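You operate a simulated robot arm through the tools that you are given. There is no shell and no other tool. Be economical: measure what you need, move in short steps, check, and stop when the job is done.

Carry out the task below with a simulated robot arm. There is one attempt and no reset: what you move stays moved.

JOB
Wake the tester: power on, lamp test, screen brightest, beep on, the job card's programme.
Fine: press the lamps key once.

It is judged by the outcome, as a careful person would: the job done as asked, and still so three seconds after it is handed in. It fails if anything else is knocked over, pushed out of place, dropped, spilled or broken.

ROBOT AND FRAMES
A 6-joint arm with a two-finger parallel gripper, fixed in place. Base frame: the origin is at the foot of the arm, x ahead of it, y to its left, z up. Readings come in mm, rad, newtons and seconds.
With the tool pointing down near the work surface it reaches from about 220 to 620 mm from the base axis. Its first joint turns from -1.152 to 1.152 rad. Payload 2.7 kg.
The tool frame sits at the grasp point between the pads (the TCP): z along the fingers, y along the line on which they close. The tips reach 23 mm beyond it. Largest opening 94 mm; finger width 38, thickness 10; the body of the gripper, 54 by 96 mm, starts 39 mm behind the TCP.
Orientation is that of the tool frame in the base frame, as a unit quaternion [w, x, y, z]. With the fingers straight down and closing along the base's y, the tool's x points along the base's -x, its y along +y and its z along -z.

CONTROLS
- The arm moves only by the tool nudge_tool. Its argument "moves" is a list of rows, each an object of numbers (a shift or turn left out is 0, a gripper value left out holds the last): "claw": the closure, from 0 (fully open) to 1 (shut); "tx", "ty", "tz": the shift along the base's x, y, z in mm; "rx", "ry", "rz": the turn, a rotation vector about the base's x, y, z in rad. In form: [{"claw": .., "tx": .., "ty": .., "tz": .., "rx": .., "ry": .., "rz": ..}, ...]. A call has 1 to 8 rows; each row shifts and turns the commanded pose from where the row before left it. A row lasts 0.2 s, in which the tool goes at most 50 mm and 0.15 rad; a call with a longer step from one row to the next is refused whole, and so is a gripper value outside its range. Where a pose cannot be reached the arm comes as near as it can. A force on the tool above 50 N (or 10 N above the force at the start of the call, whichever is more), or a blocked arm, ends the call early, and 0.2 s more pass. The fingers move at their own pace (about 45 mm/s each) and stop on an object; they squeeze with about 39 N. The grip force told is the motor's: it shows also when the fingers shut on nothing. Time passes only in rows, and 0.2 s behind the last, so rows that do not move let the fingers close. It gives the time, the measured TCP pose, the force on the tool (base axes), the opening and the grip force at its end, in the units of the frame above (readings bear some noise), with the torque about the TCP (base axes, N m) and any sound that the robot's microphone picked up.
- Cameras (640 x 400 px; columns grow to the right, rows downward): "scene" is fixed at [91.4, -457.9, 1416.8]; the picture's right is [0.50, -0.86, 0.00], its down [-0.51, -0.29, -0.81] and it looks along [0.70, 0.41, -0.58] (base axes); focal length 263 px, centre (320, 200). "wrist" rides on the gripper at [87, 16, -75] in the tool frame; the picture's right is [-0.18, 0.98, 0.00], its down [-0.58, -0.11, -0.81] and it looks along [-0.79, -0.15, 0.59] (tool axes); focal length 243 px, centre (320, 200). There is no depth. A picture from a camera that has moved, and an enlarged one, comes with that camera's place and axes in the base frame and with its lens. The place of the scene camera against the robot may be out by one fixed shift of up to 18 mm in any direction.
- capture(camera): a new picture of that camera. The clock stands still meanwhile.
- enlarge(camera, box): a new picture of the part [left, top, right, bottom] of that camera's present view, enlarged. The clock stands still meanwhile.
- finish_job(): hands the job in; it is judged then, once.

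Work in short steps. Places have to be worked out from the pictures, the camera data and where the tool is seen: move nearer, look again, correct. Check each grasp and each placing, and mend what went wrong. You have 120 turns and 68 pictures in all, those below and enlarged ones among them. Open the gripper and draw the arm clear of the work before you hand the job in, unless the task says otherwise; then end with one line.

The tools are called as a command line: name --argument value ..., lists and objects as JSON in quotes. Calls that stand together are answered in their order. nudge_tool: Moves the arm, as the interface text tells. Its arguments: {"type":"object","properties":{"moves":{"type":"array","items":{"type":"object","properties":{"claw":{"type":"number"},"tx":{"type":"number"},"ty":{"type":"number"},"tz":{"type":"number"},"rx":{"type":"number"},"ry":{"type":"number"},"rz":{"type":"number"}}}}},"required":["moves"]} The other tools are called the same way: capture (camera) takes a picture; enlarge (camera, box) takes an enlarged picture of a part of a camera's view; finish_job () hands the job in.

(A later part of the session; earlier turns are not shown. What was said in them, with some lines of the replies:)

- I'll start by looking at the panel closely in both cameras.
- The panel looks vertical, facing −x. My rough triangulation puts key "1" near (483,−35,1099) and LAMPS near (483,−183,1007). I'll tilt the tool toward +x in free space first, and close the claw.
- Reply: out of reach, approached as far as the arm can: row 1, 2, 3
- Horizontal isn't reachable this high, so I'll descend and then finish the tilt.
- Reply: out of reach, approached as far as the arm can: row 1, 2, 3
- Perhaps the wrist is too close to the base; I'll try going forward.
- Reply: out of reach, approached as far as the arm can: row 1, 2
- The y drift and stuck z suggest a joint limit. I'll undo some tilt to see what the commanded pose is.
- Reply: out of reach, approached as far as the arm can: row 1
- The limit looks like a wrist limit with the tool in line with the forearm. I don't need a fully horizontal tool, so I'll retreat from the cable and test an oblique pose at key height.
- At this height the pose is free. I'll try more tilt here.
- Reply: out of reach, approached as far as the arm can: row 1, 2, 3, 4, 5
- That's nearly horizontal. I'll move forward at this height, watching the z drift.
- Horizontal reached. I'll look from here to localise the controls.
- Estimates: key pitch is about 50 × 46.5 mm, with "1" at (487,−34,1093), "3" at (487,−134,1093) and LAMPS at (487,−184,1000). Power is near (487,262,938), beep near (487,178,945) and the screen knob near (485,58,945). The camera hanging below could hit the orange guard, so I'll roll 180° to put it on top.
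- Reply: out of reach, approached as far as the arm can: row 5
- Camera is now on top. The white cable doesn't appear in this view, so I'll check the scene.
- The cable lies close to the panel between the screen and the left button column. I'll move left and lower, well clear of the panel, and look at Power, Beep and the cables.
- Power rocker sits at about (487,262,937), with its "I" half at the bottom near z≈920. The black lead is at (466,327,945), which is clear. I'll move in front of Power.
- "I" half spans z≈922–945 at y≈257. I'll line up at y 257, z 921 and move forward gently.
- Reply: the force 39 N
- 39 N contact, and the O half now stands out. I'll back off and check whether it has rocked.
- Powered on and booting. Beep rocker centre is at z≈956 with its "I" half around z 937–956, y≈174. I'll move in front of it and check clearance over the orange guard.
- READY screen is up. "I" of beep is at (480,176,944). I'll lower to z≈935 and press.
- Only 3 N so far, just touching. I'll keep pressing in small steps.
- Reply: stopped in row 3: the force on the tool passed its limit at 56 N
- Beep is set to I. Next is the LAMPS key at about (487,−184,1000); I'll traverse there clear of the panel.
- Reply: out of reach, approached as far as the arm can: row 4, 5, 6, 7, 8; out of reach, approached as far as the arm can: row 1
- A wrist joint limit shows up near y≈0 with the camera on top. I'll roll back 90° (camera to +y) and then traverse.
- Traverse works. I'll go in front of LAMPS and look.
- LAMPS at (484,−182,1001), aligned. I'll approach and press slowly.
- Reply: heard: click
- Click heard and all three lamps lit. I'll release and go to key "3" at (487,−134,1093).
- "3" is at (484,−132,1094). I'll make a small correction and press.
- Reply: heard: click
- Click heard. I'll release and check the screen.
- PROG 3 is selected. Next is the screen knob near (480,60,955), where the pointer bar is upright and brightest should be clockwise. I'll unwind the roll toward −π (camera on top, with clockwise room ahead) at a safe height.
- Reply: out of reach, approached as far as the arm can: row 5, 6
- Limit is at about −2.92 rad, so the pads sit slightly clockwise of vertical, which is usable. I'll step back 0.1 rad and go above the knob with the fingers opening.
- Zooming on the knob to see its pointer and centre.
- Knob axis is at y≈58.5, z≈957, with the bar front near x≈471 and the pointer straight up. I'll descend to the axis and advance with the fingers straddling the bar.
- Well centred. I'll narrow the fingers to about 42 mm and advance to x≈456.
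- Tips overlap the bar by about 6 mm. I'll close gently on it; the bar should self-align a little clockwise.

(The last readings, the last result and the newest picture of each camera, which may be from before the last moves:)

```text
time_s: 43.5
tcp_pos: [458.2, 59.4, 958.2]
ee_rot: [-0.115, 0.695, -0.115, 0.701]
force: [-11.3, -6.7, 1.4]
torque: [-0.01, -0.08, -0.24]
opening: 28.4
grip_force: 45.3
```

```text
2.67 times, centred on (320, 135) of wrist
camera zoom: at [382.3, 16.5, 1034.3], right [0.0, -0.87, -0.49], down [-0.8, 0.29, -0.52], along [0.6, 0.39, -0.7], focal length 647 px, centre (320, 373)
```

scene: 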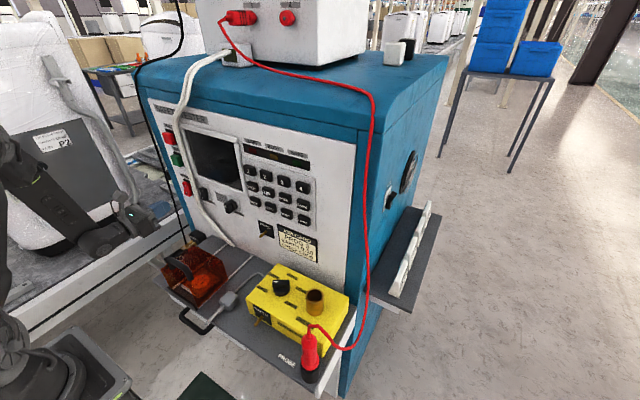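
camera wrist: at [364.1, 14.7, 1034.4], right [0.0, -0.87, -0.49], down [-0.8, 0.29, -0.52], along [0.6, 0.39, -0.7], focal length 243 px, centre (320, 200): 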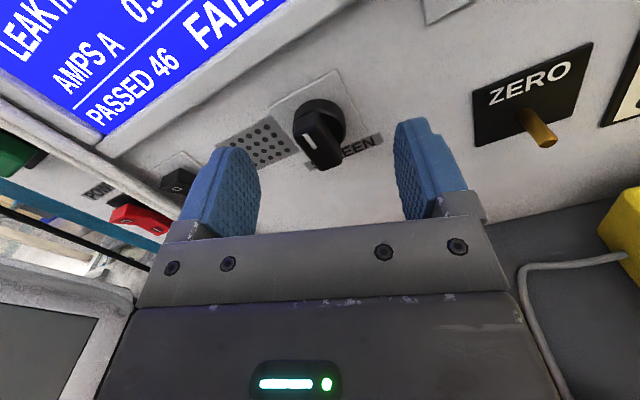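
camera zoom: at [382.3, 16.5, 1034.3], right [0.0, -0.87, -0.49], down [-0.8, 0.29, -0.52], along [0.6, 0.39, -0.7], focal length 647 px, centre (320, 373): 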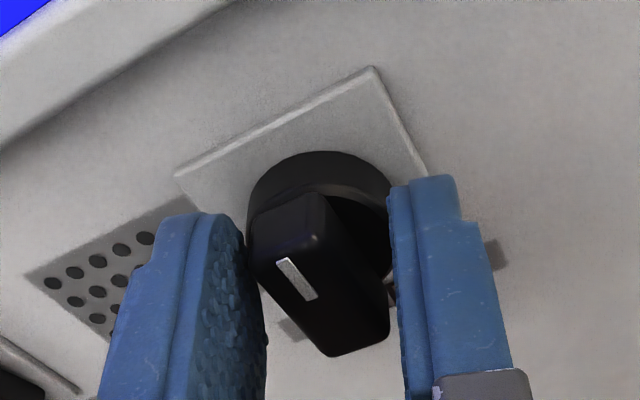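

The fingers hold the bar at its corners (28 mm). Now I'll turn clockwise (+rx) a little and check.

nudge_tool --moves '[{"rx": 0.1}, {"rx": 0.1}, {"rx": 0.1}, {"rx": 0.1}]'

enlarge --camera "wrist" --box '[200, 60, 440, 210]'

```text
time_s: 44.5
tcp_pos: [456.7, 57.4, 957.1]
ee_rot: [-0.249, 0.658, -0.255, 0.664]
force: [-13.5, -25.5, -2.7]
torque: [-0.03, 0.47, 0.49]
opening: 15.7
grip_force: 45.4
```

```text
2.67 times, centred on (320, 135) of wrist
camera zoom: at [381.4, -10.5, 1010.8], right [0.0, -0.61, -0.79], down [-0.8, 0.48, -0.36], along [0.6, 0.63, -0.49], focal length 647 px, centre (320, 373)
```

zoom: 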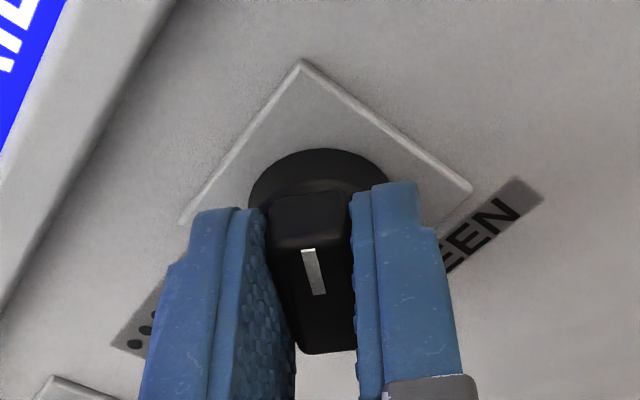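

The bar is now seated and turned about 42°. The tool is being pushed toward −y, so I'll relieve it and keep turning.

nudge_tool --moves '[{"ty": -2}, {"rx": 0.12}, {"rx": 0.12}, {"rx": 0.12}, {"rx": 0.12}]'

```text
time_s: 45.7
tcp_pos: [457.7, 56.8, 955.8]
ee_rot: [-0.398, 0.581, -0.404, 0.583]
force: [-5.2, -14.6, -21.5]
torque: [-0.11, 0.28, 0.28]
opening: 15.9
grip_force: 45.4
```

nudge_tool --moves '[{"tz": -1.5, "ty": -1}, {"rx": 0.12}, {"rx": 0.12}, {"rx": 0.12}, {"rx": 0.12}]'

enlarge --camera "wrist" --box '[200, 60, 440, 210]'

enlarge --camera "scene" --box '[120, 100, 320, 280]'

```text
time_s: 46.9
tcp_pos: [456.0, 57.5, 955.7]
ee_rot: [0.524, -0.469, 0.532, -0.471]
force: [-7.1, -9.6, -23.7]
torque: [-0.11, -0.21, 0.94]
opening: 16.1
grip_force: 45.0
```

```text
2.67 times, centred on (320, 135) of wrist
camera zoom: at [381.6, -26.1, 929.0], right [0.0, 0.3, -0.95], down [-0.8, 0.57, 0.18], along [0.6, 0.77, 0.24], focal length 647 px, centre (320, 373)
```

zoom: 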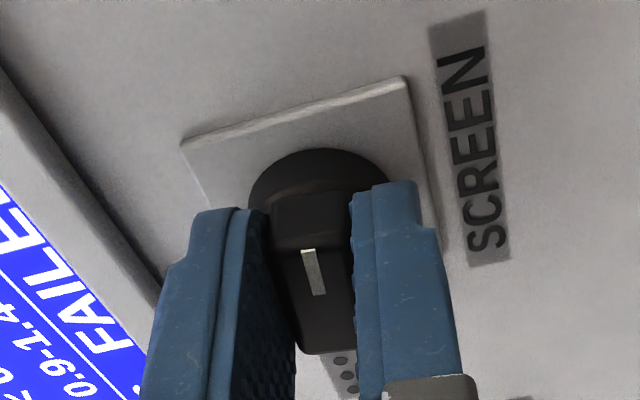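

```text
2.22 times, centred on (220, 190) of scene
camera zoom: at [91.6, -458.1, 1416.7], right [0.5, -0.86, 0.0], down [-0.51, -0.29, -0.81], along [0.7, 0.41, -0.58], focal length 584 px, centre (542, 222)
```

zoom: 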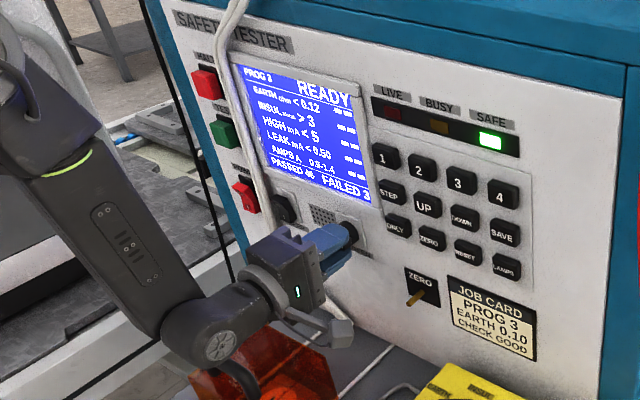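

Bar now at about 97° clockwise and still moving freely. Continuing to its stop.

nudge_tool --moves '[{"tz": -1.5, "ty": -1}, {"rx": 0.1}, {"rx": 0.1}, {"rx": 0.1}, {"rx": 0.1}]'

enlarge --camera "scene" --box '[120, 100, 320, 280]'

```text
time_s: 48.1
tcp_pos: [458.2, 56.5, 954.3]
ee_rot: [0.608, -0.355, 0.614, -0.357]
force: [-11.7, 8.5, -21.1]
torque: [-0.05, -0.58, 1.41]
opening: 16.0
grip_force: 45.5
```

```text
2.22 times, centred on (220, 190) of scene
camera zoom: at [91.4, -457.6, 1416.9], right [0.5, -0.86, 0.0], down [-0.51, -0.29, -0.81], along [0.7, 0.41, -0.58], focal length 584 px, centre (542, 222)
```

zoom: 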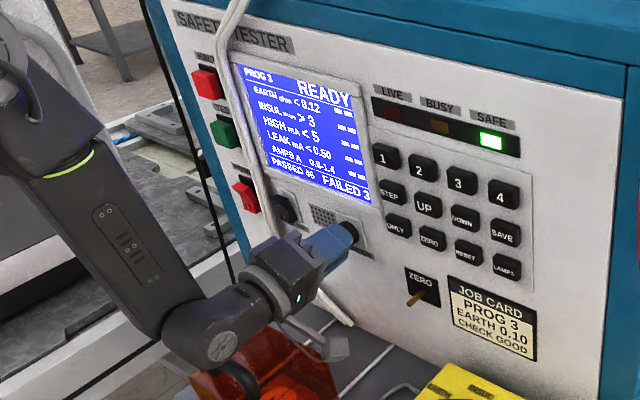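

The screen is getting brighter. Continuing clockwise.

nudge_tool --moves '[{"tz": -1.5, "ty": 0.5}, {"rx": 0.08}, {"rx": 0.08}, {"rx": 0.08}, {"rx": 0.08}]'

enlarge --camera "wrist" --box '[200, 60, 440, 210]'

```text
time_s: 49.3
tcp_pos: [456.9, 58.2, 952.9]
ee_rot: [0.656, -0.254, 0.663, -0.254]
force: [-22.0, 20.7, -22.6]
torque: [-0.11, -1.12, 0.97]
opening: 16.2
grip_force: 45.1
```

```text
2.67 times, centred on (320, 135) of wrist
camera zoom: at [381.7, 12.5, 878.5], right [0.0, 0.85, -0.52], down [-0.8, 0.31, 0.51], along [0.6, 0.42, 0.68], focal length 647 px, centre (320, 373)
```

zoom: 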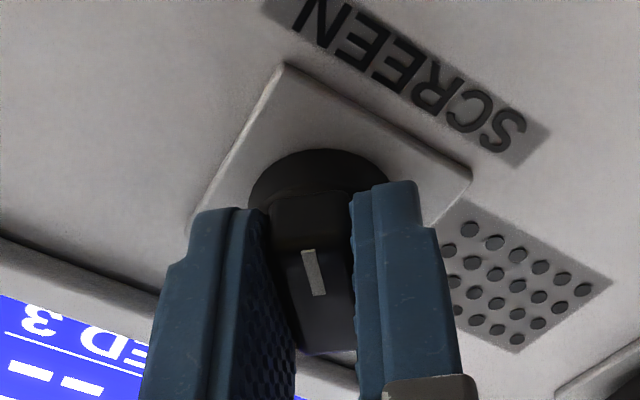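

Now at about 138°, with no stop torque yet. I'll check the camera housing's clearance to the guard before going further.

enlarge --camera "scene" --box '[120, 120, 320, 300]'

```text
2.22 times, centred on (220, 210) of scene
camera zoom: at [91.1, -457.3, 1417.1], right [0.5, -0.86, 0.0], down [-0.51, -0.29, -0.81], along [0.7, 0.41, -0.58], focal length 584 px, centre (542, 178)
```

zoom: 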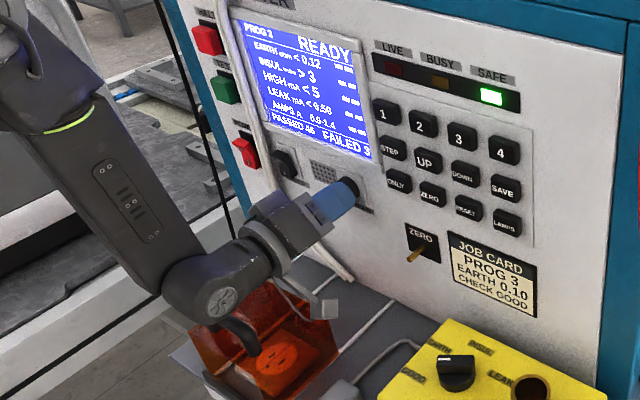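

The camera clears the guard top (~820–850 vs 865). I'll relieve the side load and turn a bit more, watching for the stop.

nudge_tool --moves '[{"tz": -1, "ty": 2}, {"rx": 0.07}, {"rx": 0.07}]'

enlarge --camera "wrist" --box '[200, 60, 440, 210]'

```text
time_s: 50.1
tcp_pos: [457.1, 58.4, 953.0]
ee_rot: [0.666, -0.226, 0.673, -0.227]
force: [-12.6, -15.3, 20.3]
torque: [-11.18, 5.9, 7.19]
opening: 16.0
grip_force: 44.7
```

```text
2.67 times, centred on (320, 135) of wrist
camera zoom: at [381.8, 19.1, 874.6], right [0.0, 0.89, -0.45], down [-0.8, 0.27, 0.54], along [0.6, 0.36, 0.72], focal length 647 px, centre (320, 373)
```

zoom: 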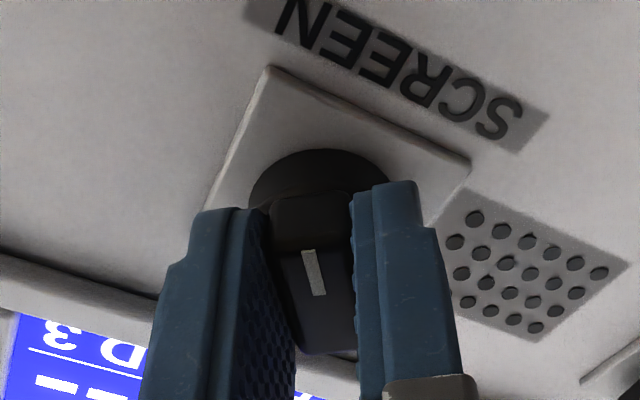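

A torque of −11 N·m marks the knob's end stop at about 140°. I'll relieve it slightly, open and back off.

nudge_tool --moves '[{"rx": -0.03}, {"claw": 0.5}, {"claw": 0.5}, {"tx": -20}, {"tx": -25}]'

capture --camera "wrist"

enlarge --camera "scene" --box '[130, 100, 330, 225]'

```text
time_s: 51.0
tcp_pos: [454.8, 56.6, 955.3]
ee_rot: [0.673, -0.216, 0.67, -0.227]
force: [0.8, -7.0, 4.1]
torque: [-0.86, 0.45, 0.51]
opening: 47.1
grip_force: 0.1
stopped in row 4: the force on the tool passed its limit at 56 N (the readings are from after the stop); the commanded pose is now the measured one
```

```text
19 pictures are left
camera wrist: at [379.3, 18.6, 876.0], right [0.02, 0.9, -0.44], down [-0.81, 0.27, 0.52], along [0.59, 0.35, 0.73], focal length 243 px, centre (320, 200)
```

wrist: 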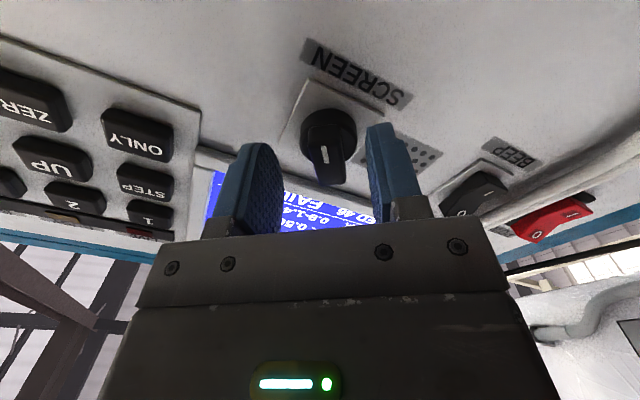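

```text
3.20 times, centred on (230, 162) of scene
camera zoom: at [91.4, -458.0, 1416.8], right [0.5, -0.86, 0.0], down [-0.51, -0.29, -0.81], along [0.7, 0.41, -0.58], focal length 841 px, centre (608, 320)
```

zoom: 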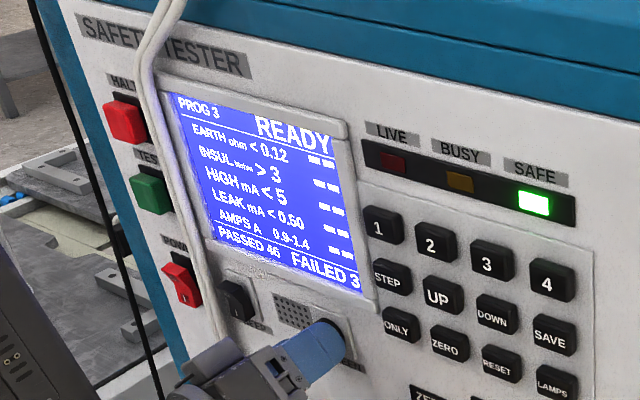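

The call stopped on a force spike during release, though residual force is small. I'll back off in small steps to check nothing is caught.

nudge_tool --moves '[{"tx": -3}, {"tx": -3}]'

```text
time_s: 51.6
tcp_pos: [447.5, 56.1, 955.4]
ee_rot: [0.673, -0.215, 0.67, -0.228]
force: [7.6, -12.4, 6.1]
torque: [-1.48, -0.35, 1.24]
opening: 46.9
grip_force: 0.1
```

The force direction and torque point to contact at the camera housing, probably against the guard. I'll move up and toward −y, away from it.

nudge_tool --moves '[{"tz": 3, "ty": -2}, {"tz": 3, "ty": -2}]'

enlarge --camera "scene" --box '[140, 190, 300, 320]'

```text
time_s: 52.2
tcp_pos: [447.9, 52.7, 960.9]
ee_rot: [0.672, -0.217, 0.671, -0.226]
force: [-0.4, -0.3, 0.9]
torque: [-0.01, -0.01, 0.0]
opening: 47.0
grip_force: 0.0
```

```text
3.08 times, centred on (220, 255) of scene
camera zoom: at [91.4, -457.9, 1416.8], right [0.5, -0.86, 0.0], down [-0.51, -0.29, -0.81], along [0.7, 0.41, -0.58], focal length 808 px, centre (628, 31)
```

zoom: 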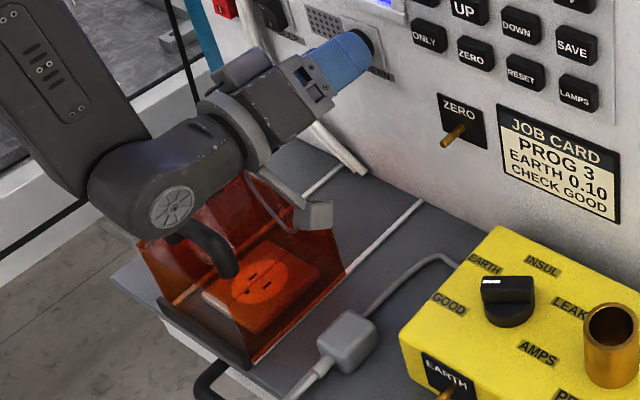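

It's free and the guard looks in place. That torque matches the camera bracket touching the guard, so the knob's stop may not have been reached. I'll retreat up, roll to about +2.4 rad (camera up-left), and re-grip to finish turning.

nudge_tool --moves '[{"tx": -8}, {"tx": -8, "tz": 4}, {"tz": 20}, {"tz": 40, "tx": -10}, {"tz": 40, "tx": -10}, {"tz": 30}]'

nudge_tool --moves '[{"rx": 0.15, "claw": 0.55}, {"rx": 0.15}, {"rx": 0.15}, {"rx": 0.15}, {"rx": 0.15}, {"rx": 0.15}, {"rx": 0.15}, {"rx": 0.15}]'

nudge_tool --moves '[{"rx": 0.15}, {"rx": 0.15}, {"rx": 0.15}, {"rx": 0.15}, {"rx": 0.15}, {"rx": 0.15}, {"rx": 0.15}, {"rx": 0.15}]'

nudge_tool --moves '[{"rx": 0.15}, {"rx": 0.15}, {"rx": 0.15}, {"rx": 0.15}, {"rx": 0.1}]'

capture --camera "wrist"

```text
time_s: 53.6
tcp_pos: [410.9, 51.5, 1095.5]
ee_rot: [0.672, -0.217, 0.67, -0.228]
force: [-0.8, -0.5, 0.2]
torque: [0.05, 0.0, -0.01]
opening: 46.9
grip_force: 0.0
```

```text
time_s: 55.4
tcp_pos: [412.1, 52.1, 1095.3]
ee_rot: [0.677, 0.202, 0.681, 0.192]
force: [0.6, -0.1, -0.7]
torque: [0.03, -0.03, 0.01]
opening: 42.5
grip_force: 0.1
```

```text
time_s: 57.2
tcp_pos: [410.6, 52.0, 1095.3]
ee_rot: [0.446, 0.548, 0.454, 0.543]
force: [0.8, -0.2, 0.1]
torque: [0.01, 0.0, -0.03]
opening: 42.1
grip_force: 0.1
```

```text
time_s: 58.4
tcp_pos: [412.6, 52.2, 1095.7]
ee_rot: [0.23, 0.668, 0.241, 0.665]
force: [-0.2, 0.8, 0.0]
torque: [-0.02, 0.0, 0.0]
opening: 42.3
grip_force: 0.2
```

```text
16 pictures are left
camera wrist: at [337.8, 93.3, 1173.5], right [0.02, -0.88, 0.47], down [-0.81, -0.29, -0.51], along [0.59, -0.37, -0.71], focal length 243 px, centre (320, 200)
```

wrist: 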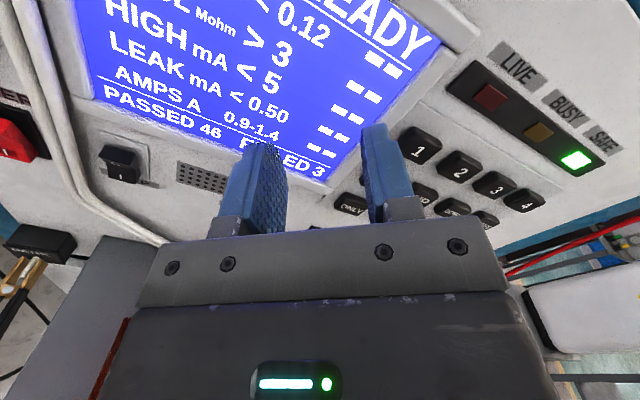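

Roll is now ~142°, matching the bar. I'll descend and approach the knob.

nudge_tool --moves '[{"tz": -45, "ty": 6}, {"tz": -45}, {"tz": -40}, {"tz": -9}, {"tx": 15}, {"tx": 10}]'

capture --camera "wrist"

```text
time_s: 59.8
tcp_pos: [437.5, 58.0, 956.3]
ee_rot: [0.232, 0.668, 0.24, 0.665]
force: [0.2, 0.0, -0.5]
torque: [0.06, -0.06, -0.02]
opening: 42.3
grip_force: 0.1
```

```text
15 pictures are left
camera wrist: at [362.9, 99.4, 1034.0], right [0.01, -0.88, 0.48], down [-0.81, -0.29, -0.51], along [0.59, -0.38, -0.71], focal length 243 px, centre (320, 200)
```

wrist: 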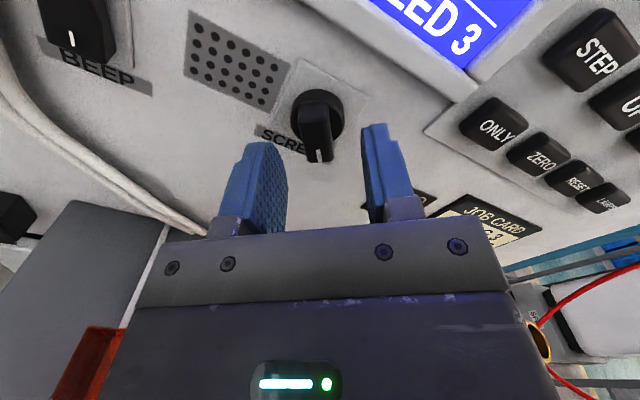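

Bar lies aligned between the fingers. I'll advance, grip and turn further clockwise.

nudge_tool --moves '[{"tx": 8}, {"tx": 8}, {"tx": 4}, {"claw": 0.8}, {"claw": 1}, {"claw": 1}, {"claw": 1}]'

nudge_tool --moves '[{"rx": 0.05}, {"rx": 0.05}]'

```text
time_s: 61.4
tcp_pos: [456.7, 59.8, 955.2]
ee_rot: [0.23, 0.668, 0.243, 0.665]
force: [3.1, 7.1, -12.9]
torque: [-0.01, -0.49, -0.24]
opening: 15.9
grip_force: 45.3
```

```text
time_s: 62.0
tcp_pos: [456.6, 58.8, 954.9]
ee_rot: [0.195, 0.68, 0.211, 0.675]
force: [7.2, 12.6, -26.8]
torque: [-0.04, -1.2, 0.35]
opening: 15.7
grip_force: 45.3
```

It turns freely with no stop yet. I'll continue.

nudge_tool --moves '[{"tz": -1.5, "ty": 0.5}, {"rx": 0.05}, {"rx": 0.05}]'

enlarge --camera "wrist" --box '[200, 60, 440, 210]'

```text
time_s: 62.8
tcp_pos: [457.1, 59.0, 954.3]
ee_rot: [0.162, 0.688, 0.175, 0.685]
force: [-2.7, 17.0, -9.5]
torque: [-0.05, 1.18, -1.05]
opening: 16.2
grip_force: 45.3
```

```text
2.67 times, centred on (320, 135) of wrist
camera zoom: at [382.6, 84.3, 1039.2], right [0.02, -0.96, 0.29], down [-0.81, -0.19, -0.56], along [0.59, -0.23, -0.78], focal length 647 px, centre (320, 373)
```

zoom: 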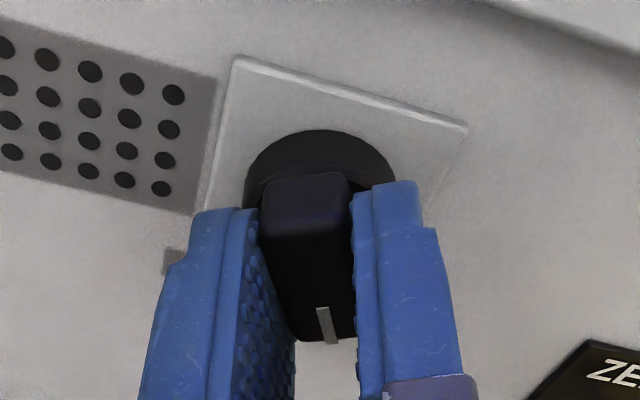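

nudge_tool --moves '[{"ty": 1}, {"rx": 0.04}, {"rx": 0.04}]'

enlarge --camera "scene" --box '[130, 100, 330, 225]'

```text
time_s: 63.6
tcp_pos: [457.9, 59.7, 954.3]
ee_rot: [0.135, 0.694, 0.146, 0.692]
force: [-1.4, 9.3, -15.1]
torque: [-0.04, -0.55, -0.27]
opening: 15.8
grip_force: 44.7
```

```text
3.20 times, centred on (230, 162) of scene
camera zoom: at [91.5, -457.6, 1416.9], right [0.5, -0.86, 0.0], down [-0.51, -0.29, -0.81], along [0.7, 0.41, -0.58], focal length 841 px, centre (608, 320)
```

zoom: 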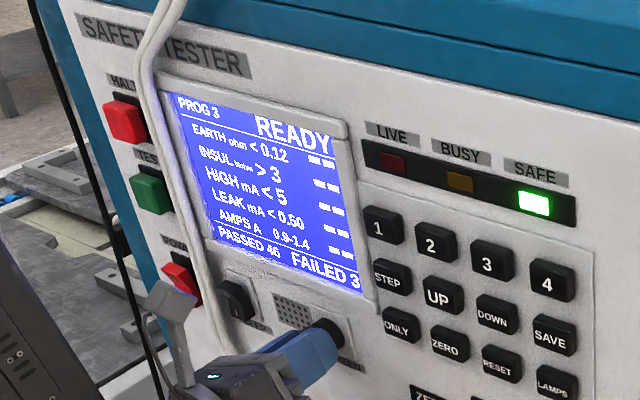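

nudge_tool --moves '[{"tz": -0.5, "ty": 0.5}, {"rx": 0.04}, {"rx": 0.04}, {"rx": 0.04}]'

enlarge --camera "wrist" --box '[200, 60, 440, 210]'

```text
time_s: 64.6
tcp_pos: [457.5, 60.5, 953.8]
ee_rot: [0.094, 0.7, 0.103, 0.7]
force: [-4.2, -1.5, -1.5]
torque: [0.01, 1.36, -1.14]
opening: 15.8
grip_force: 45.1
```

```text
2.67 times, centred on (320, 135) of wrist
camera zoom: at [382.4, 67.6, 1042.1], right [0.01, -1.0, 0.1], down [-0.81, -0.07, -0.59], along [0.59, -0.07, -0.8], focal length 647 px, centre (320, 373)
```

zoom: 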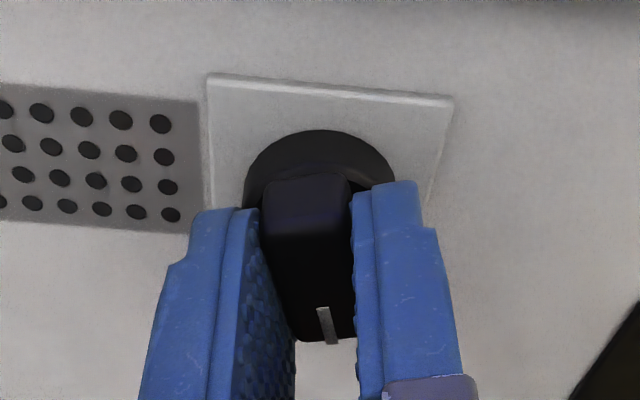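

Now at ~165°, still free. I'll take a tight screen view as a brightness reference, then continue.

enlarge --camera "scene" --box '[185, 125, 250, 195]'

nudge_tool --moves '[{"rx": 0.05}, {"rx": 0.05}]'

```text
5.71 times, centred on (218, 160) of scene
camera zoom: at [91.3, -457.9, 1416.8], right [0.5, -0.86, 0.0], down [-0.51, -0.29, -0.81], along [0.7, 0.41, -0.58], focal length 1502 px, centre (906, 429)
```

zoom: 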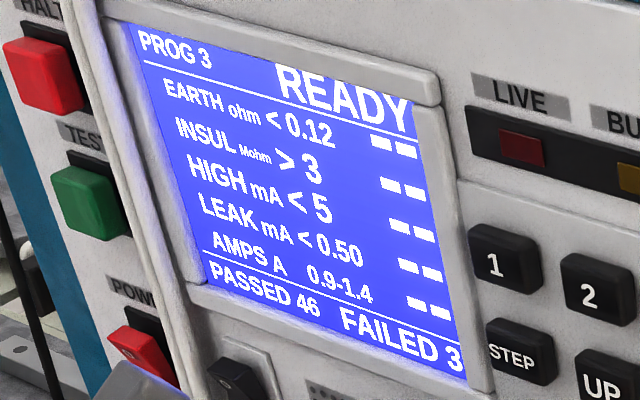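

```text
time_s: 65.2
tcp_pos: [457.0, 58.3, 954.0]
ee_rot: [0.059, 0.704, 0.069, 0.705]
force: [-4.1, -5.3, -1.1]
torque: [0.02, 0.37, -0.97]
opening: 15.8
grip_force: 44.9
```

nudge_tool --moves '[{"rx": 0.05}, {"rx": 0.05}]'

enlarge --camera "scene" --box '[185, 125, 250, 195]'

enlarge --camera "wrist" --box '[200, 60, 440, 210]'

```text
time_s: 65.8
tcp_pos: [456.7, 60.5, 954.2]
ee_rot: [0.026, 0.706, 0.034, 0.707]
force: [-3.0, -13.1, -6.2]
torque: [0.02, -1.44, -0.73]
opening: 16.0
grip_force: 45.0
```

```text
5.71 times, centred on (218, 160) of scene
camera zoom: at [91.4, -458.2, 1416.7], right [0.5, -0.86, 0.0], down [-0.51, -0.29, -0.81], along [0.7, 0.41, -0.58], focal length 1502 px, centre (906, 429)
```

zoom: 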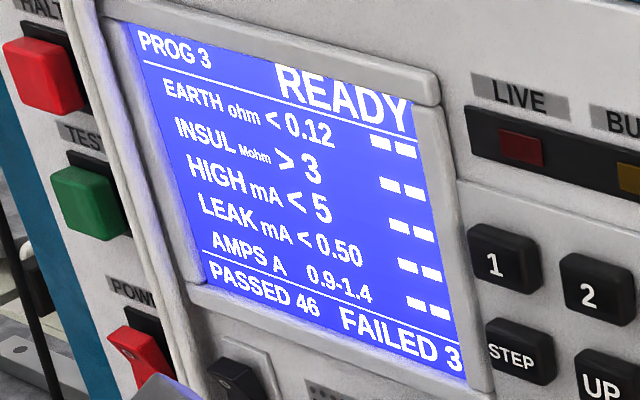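

```text
2.67 times, centred on (320, 135) of wrist
camera zoom: at [382.4, 50.7, 1041.8], right [0.01, -0.99, -0.1], down [-0.81, 0.05, -0.59], along [0.59, 0.09, -0.8], focal length 647 px, centre (320, 373)
```

zoom: 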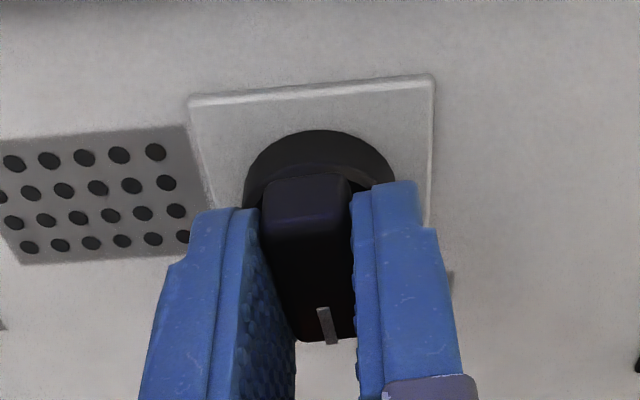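

Nine pictures left, so I'll use torque to find the stop. Continuing clockwise.

nudge_tool --moves '[{"rx": 0.06}, {"rx": 0.06}, {"rx": 0.06}]'

```text
time_s: 66.6
tcp_pos: [457.0, 60.1, 954.0]
ee_rot: [0.026, 0.706, 0.034, 0.706]
force: [-0.9, -16.3, -3.2]
torque: [0.03, -0.8, -0.8]
opening: 15.8
grip_force: 45.7
out of reach, approached as far as the arm can: row 1, 2, 3
```

Arm limit reached at ~175° with no knob stop yet. I'll release, retreat and re-wind the wrist to −2.8 rad to re-grip for further clockwise travel.

nudge_tool --moves '[{"claw": 0.55}, {"claw": 0.55}, {"tx": -10}, {"tx": -20}, {"tx": -10, "tz": 20}, {"tz": 40}, {"tz": 45}, {"tz": 35}]'

nudge_tool --moves '[{"rx": -0.15}, {"rx": -0.15}, {"rx": -0.15}, {"rx": -0.15}, {"rx": -0.15}, {"rx": -0.15}, {"rx": -0.15}, {"rx": -0.15}]'

nudge_tool --moves '[{"rx": -0.15}, {"rx": -0.15}, {"rx": -0.15}, {"rx": -0.15}, {"rx": -0.15}, {"rx": -0.15}, {"rx": -0.15}, {"rx": -0.15}]'

nudge_tool --moves '[{"rx": -0.15}, {"rx": -0.15}, {"rx": -0.15}, {"rx": -0.15}, {"rx": -0.15}, {"rx": -0.15}, {"rx": -0.15}, {"rx": -0.15}]'

nudge_tool --moves '[{"rx": -0.15}, {"rx": -0.15}, {"rx": -0.15}, {"rx": -0.15}, {"rx": -0.15}, {"rx": -0.15}, {"rx": -0.15}, {"rx": -0.15}]'

nudge_tool --moves '[{"rx": -0.15}, {"rx": -0.15}, {"rx": -0.15}, {"rx": -0.15}, {"rx": -0.15}, {"rx": -0.15}, {"rx": -0.15}]'

```text
time_s: 68.4
tcp_pos: [421.2, 64.5, 1101.1]
ee_rot: [0.026, 0.707, 0.035, 0.706]
force: [0.3, 0.4, 0.0]
torque: [-0.01, -0.02, -0.01]
opening: 42.7
grip_force: 0.0
out of reach, approached as far as the arm can: row 4
```

```text
time_s: 70.2
tcp_pos: [424.0, 64.1, 1101.3]
ee_rot: [0.419, 0.568, 0.43, 0.563]
force: [0.0, 1.1, 0.2]
torque: [0.03, -0.04, 0.01]
opening: 42.4
grip_force: 0.1
```

```text
time_s: 72.0
tcp_pos: [423.4, 64.5, 1100.8]
ee_rot: [0.668, 0.232, 0.671, 0.222]
force: [0.3, 0.0, 0.7]
torque: [-0.01, 0.0, -0.05]
opening: 42.1
grip_force: 0.0
```

```text
time_s: 73.8
tcp_pos: [422.9, 64.5, 1101.2]
ee_rot: [0.682, -0.186, 0.68, -0.195]
force: [0.6, 0.6, 0.5]
torque: [0.0, -0.02, 0.01]
opening: 42.3
grip_force: 0.1
```

```text
time_s: 75.6
tcp_pos: [422.3, 63.8, 1101.4]
ee_rot: [-0.458, 0.538, -0.451, 0.545]
force: [0.0, 0.5, -0.8]
torque: [-0.02, 0.0, -0.01]
opening: 42.3
grip_force: 0.0
```

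```text
time_s: 77.2
tcp_pos: [424.0, 57.3, 1095.9]
ee_rot: [-0.129, 0.695, -0.118, 0.698]
force: [0.2, 0.4, -0.1]
torque: [0.0, -0.06, 0.02]
opening: 42.2
grip_force: 0.1
out of reach, approached as far as the arm can: row 7
```

nudge_tool --moves '[{"tz": -45, "tx": -10, "ty": 2}, {"tz": -45}, {"tz": -40}, {"tz": -9}, {"tx": 12}, {"tx": 12}]'

capture --camera "wrist"

```text
time_s: 78.6
tcp_pos: [437.8, 61.0, 957.3]
ee_rot: [-0.127, 0.695, -0.118, 0.698]
force: [0.8, 0.2, -0.3]
torque: [0.01, 0.0, -0.01]
opening: 42.4
grip_force: 0.1
```

```text
8 pictures are left
camera wrist: at [363.0, 15.2, 1031.8], right [0.01, -0.86, -0.51], down [-0.81, 0.29, -0.51], along [0.59, 0.42, -0.69], focal length 243 px, centre (320, 200)
```

wrist: 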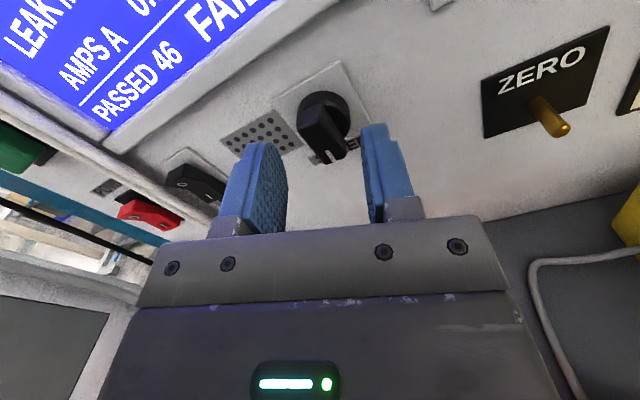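

I'll centre by −3 mm, advance, grip and turn.

nudge_tool --moves '[{"ty": -3}, {"tx": 8}, {"tx": 8}, {"tx": 4}, {"claw": 0.8}, {"claw": 1}, {"claw": 1}, {"claw": 1}]'

nudge_tool --moves '[{"rx": 0.06}, {"rx": 0.06}, {"rx": 0.06}]'

```text
time_s: 80.4
tcp_pos: [458.2, 58.6, 956.6]
ee_rot: [-0.127, 0.695, -0.116, 0.698]
force: [-13.8, 10.5, 5.9]
torque: [-0.67, 0.25, -0.32]
opening: 25.6
grip_force: 44.8
```

```text
time_s: 81.2
tcp_pos: [457.2, 58.4, 957.2]
ee_rot: [-0.189, 0.681, -0.18, 0.684]
force: [-22.0, 16.0, 3.7]
torque: [-1.47, -0.07, -0.4]
opening: 29.2
grip_force: 45.1
```

Torque is rising (−1.5 N·m) and the fingers are being spread, so the stop looks close. One more small step to confirm.

nudge_tool --moves '[{"rx": 0.05}, {"rx": 0.05}]'

enlarge --camera "wrist" --box '[200, 60, 440, 210]'

```text
time_s: 81.8
tcp_pos: [457.0, 58.4, 957.7]
ee_rot: [-0.224, 0.671, -0.213, 0.674]
force: [-4.7, 13.3, -1.3]
torque: [-1.44, 0.38, -0.35]
opening: 31.0
grip_force: 44.6
```

```text
2.67 times, centred on (320, 135) of wrist
camera zoom: at [383.3, -5.9, 1016.5], right [0.01, -0.69, -0.73], down [-0.81, 0.42, -0.41], along [0.59, 0.59, -0.55], focal length 647 px, centre (320, 373)
```

zoom: 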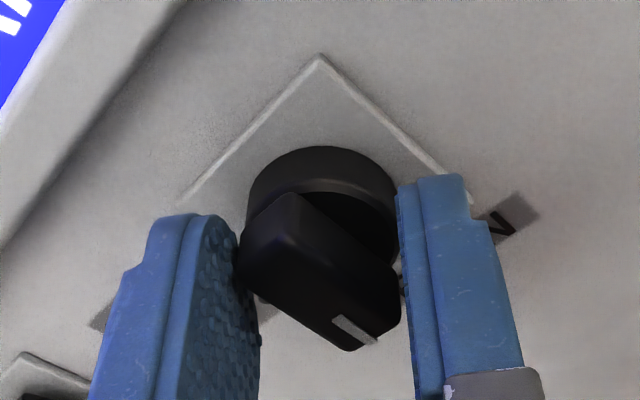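

The bar holds still against −1.4 N·m while the fingers spread, so the knob is at its clockwise stop. I'll open straight away and back out.

nudge_tool --moves '[{"claw": 0.4}, {"claw": 0.4}, {"tx": -10}, {"tx": -15}, {"tx": -10, "tz": 20}, {"tz": 40}, {"tz": 40}, {"tz": 40, "tx": -10}]'

capture --camera "scene"

enlarge --camera "scene" --box '[130, 100, 330, 225]'

```text
time_s: 83.6
tcp_pos: [411.1, 58.8, 1095.3]
ee_rot: [-0.223, 0.671, -0.214, 0.674]
force: [0.1, 0.8, 0.5]
torque: [0.02, -0.01, -0.01]
opening: 56.3
grip_force: 0.0
```

```text
6 pictures are left
```

scene: 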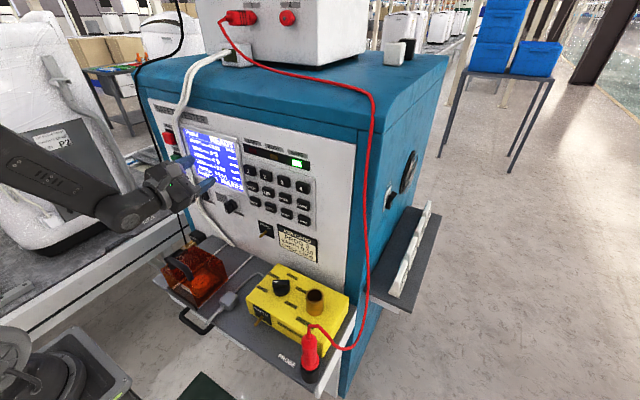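

```text
3.20 times, centred on (230, 162) of scene
camera zoom: at [91.4, -457.9, 1416.8], right [0.5, -0.86, 0.0], down [-0.51, -0.29, -0.81], along [0.7, 0.41, -0.58], focal length 841 px, centre (608, 320)
```

zoom: 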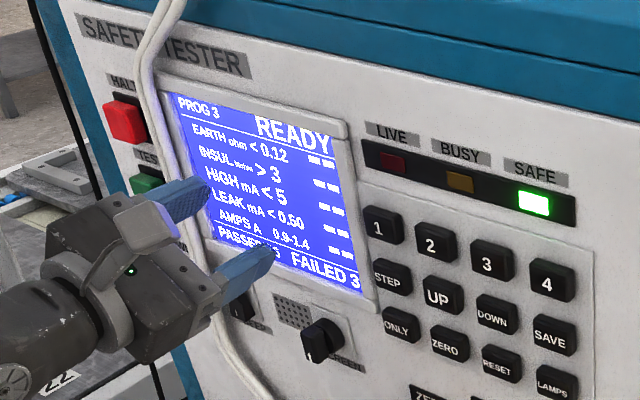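

READY, PROG 3, SAFE lit, brighter screen. I'll open fully, draw the arm back and do a final check of the guard and switches.

nudge_tool --moves '[{"claw": 0, "tx": -15}, {"tx": -10, "tz": 25}, {"tz": 30}, {"tz": 30}, {"ty": -10}]'

enlarge --camera "scene" --box '[150, 190, 360, 321]'

enlarge --camera "scene" --box '[140, 90, 340, 215]'

```text
time_s: 84.8
tcp_pos: [386.9, 47.5, 1180.7]
ee_rot: [-0.224, 0.67, -0.214, 0.674]
force: [0.1, 0.2, -0.7]
torque: [-0.01, -0.02, 0.01]
opening: 94.0
grip_force: 0.0
```

```text
3.05 times, centred on (255, 256) of scene
camera zoom: at [91.4, -457.9, 1416.8], right [0.5, -0.86, 0.0], down [-0.51, -0.29, -0.81], along [0.7, 0.41, -0.58], focal length 801 px, centre (518, 31)
```

zoom: 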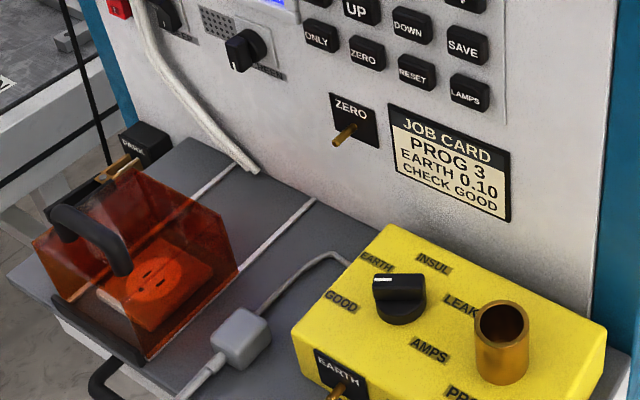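

```text
3.20 times, centred on (240, 152) of scene
camera zoom: at [91.4, -457.9, 1416.8], right [0.5, -0.86, 0.0], down [-0.51, -0.29, -0.81], along [0.7, 0.41, -0.58], focal length 841 px, centre (576, 352)
```

zoom: 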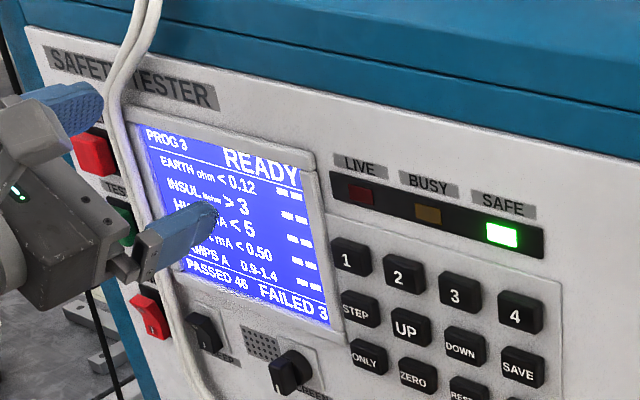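

The guard and box are where they started. Power and beep are on I, the screen reads PROG 3 READY, and the knob is fully clockwise with the arm clear. Handing in.

finish_job

```text
The job is handed in.
```

The tester is awake: power is on, the LAMPS key was pressed once and all three lamps lit, the screen knob is at its clockwise stop (brightest), beep is on, and programme 3 is showing READY. While I was turning the knob, the wrist camera pressed against the orange guard, but the guard looked unmoved in the final picture.
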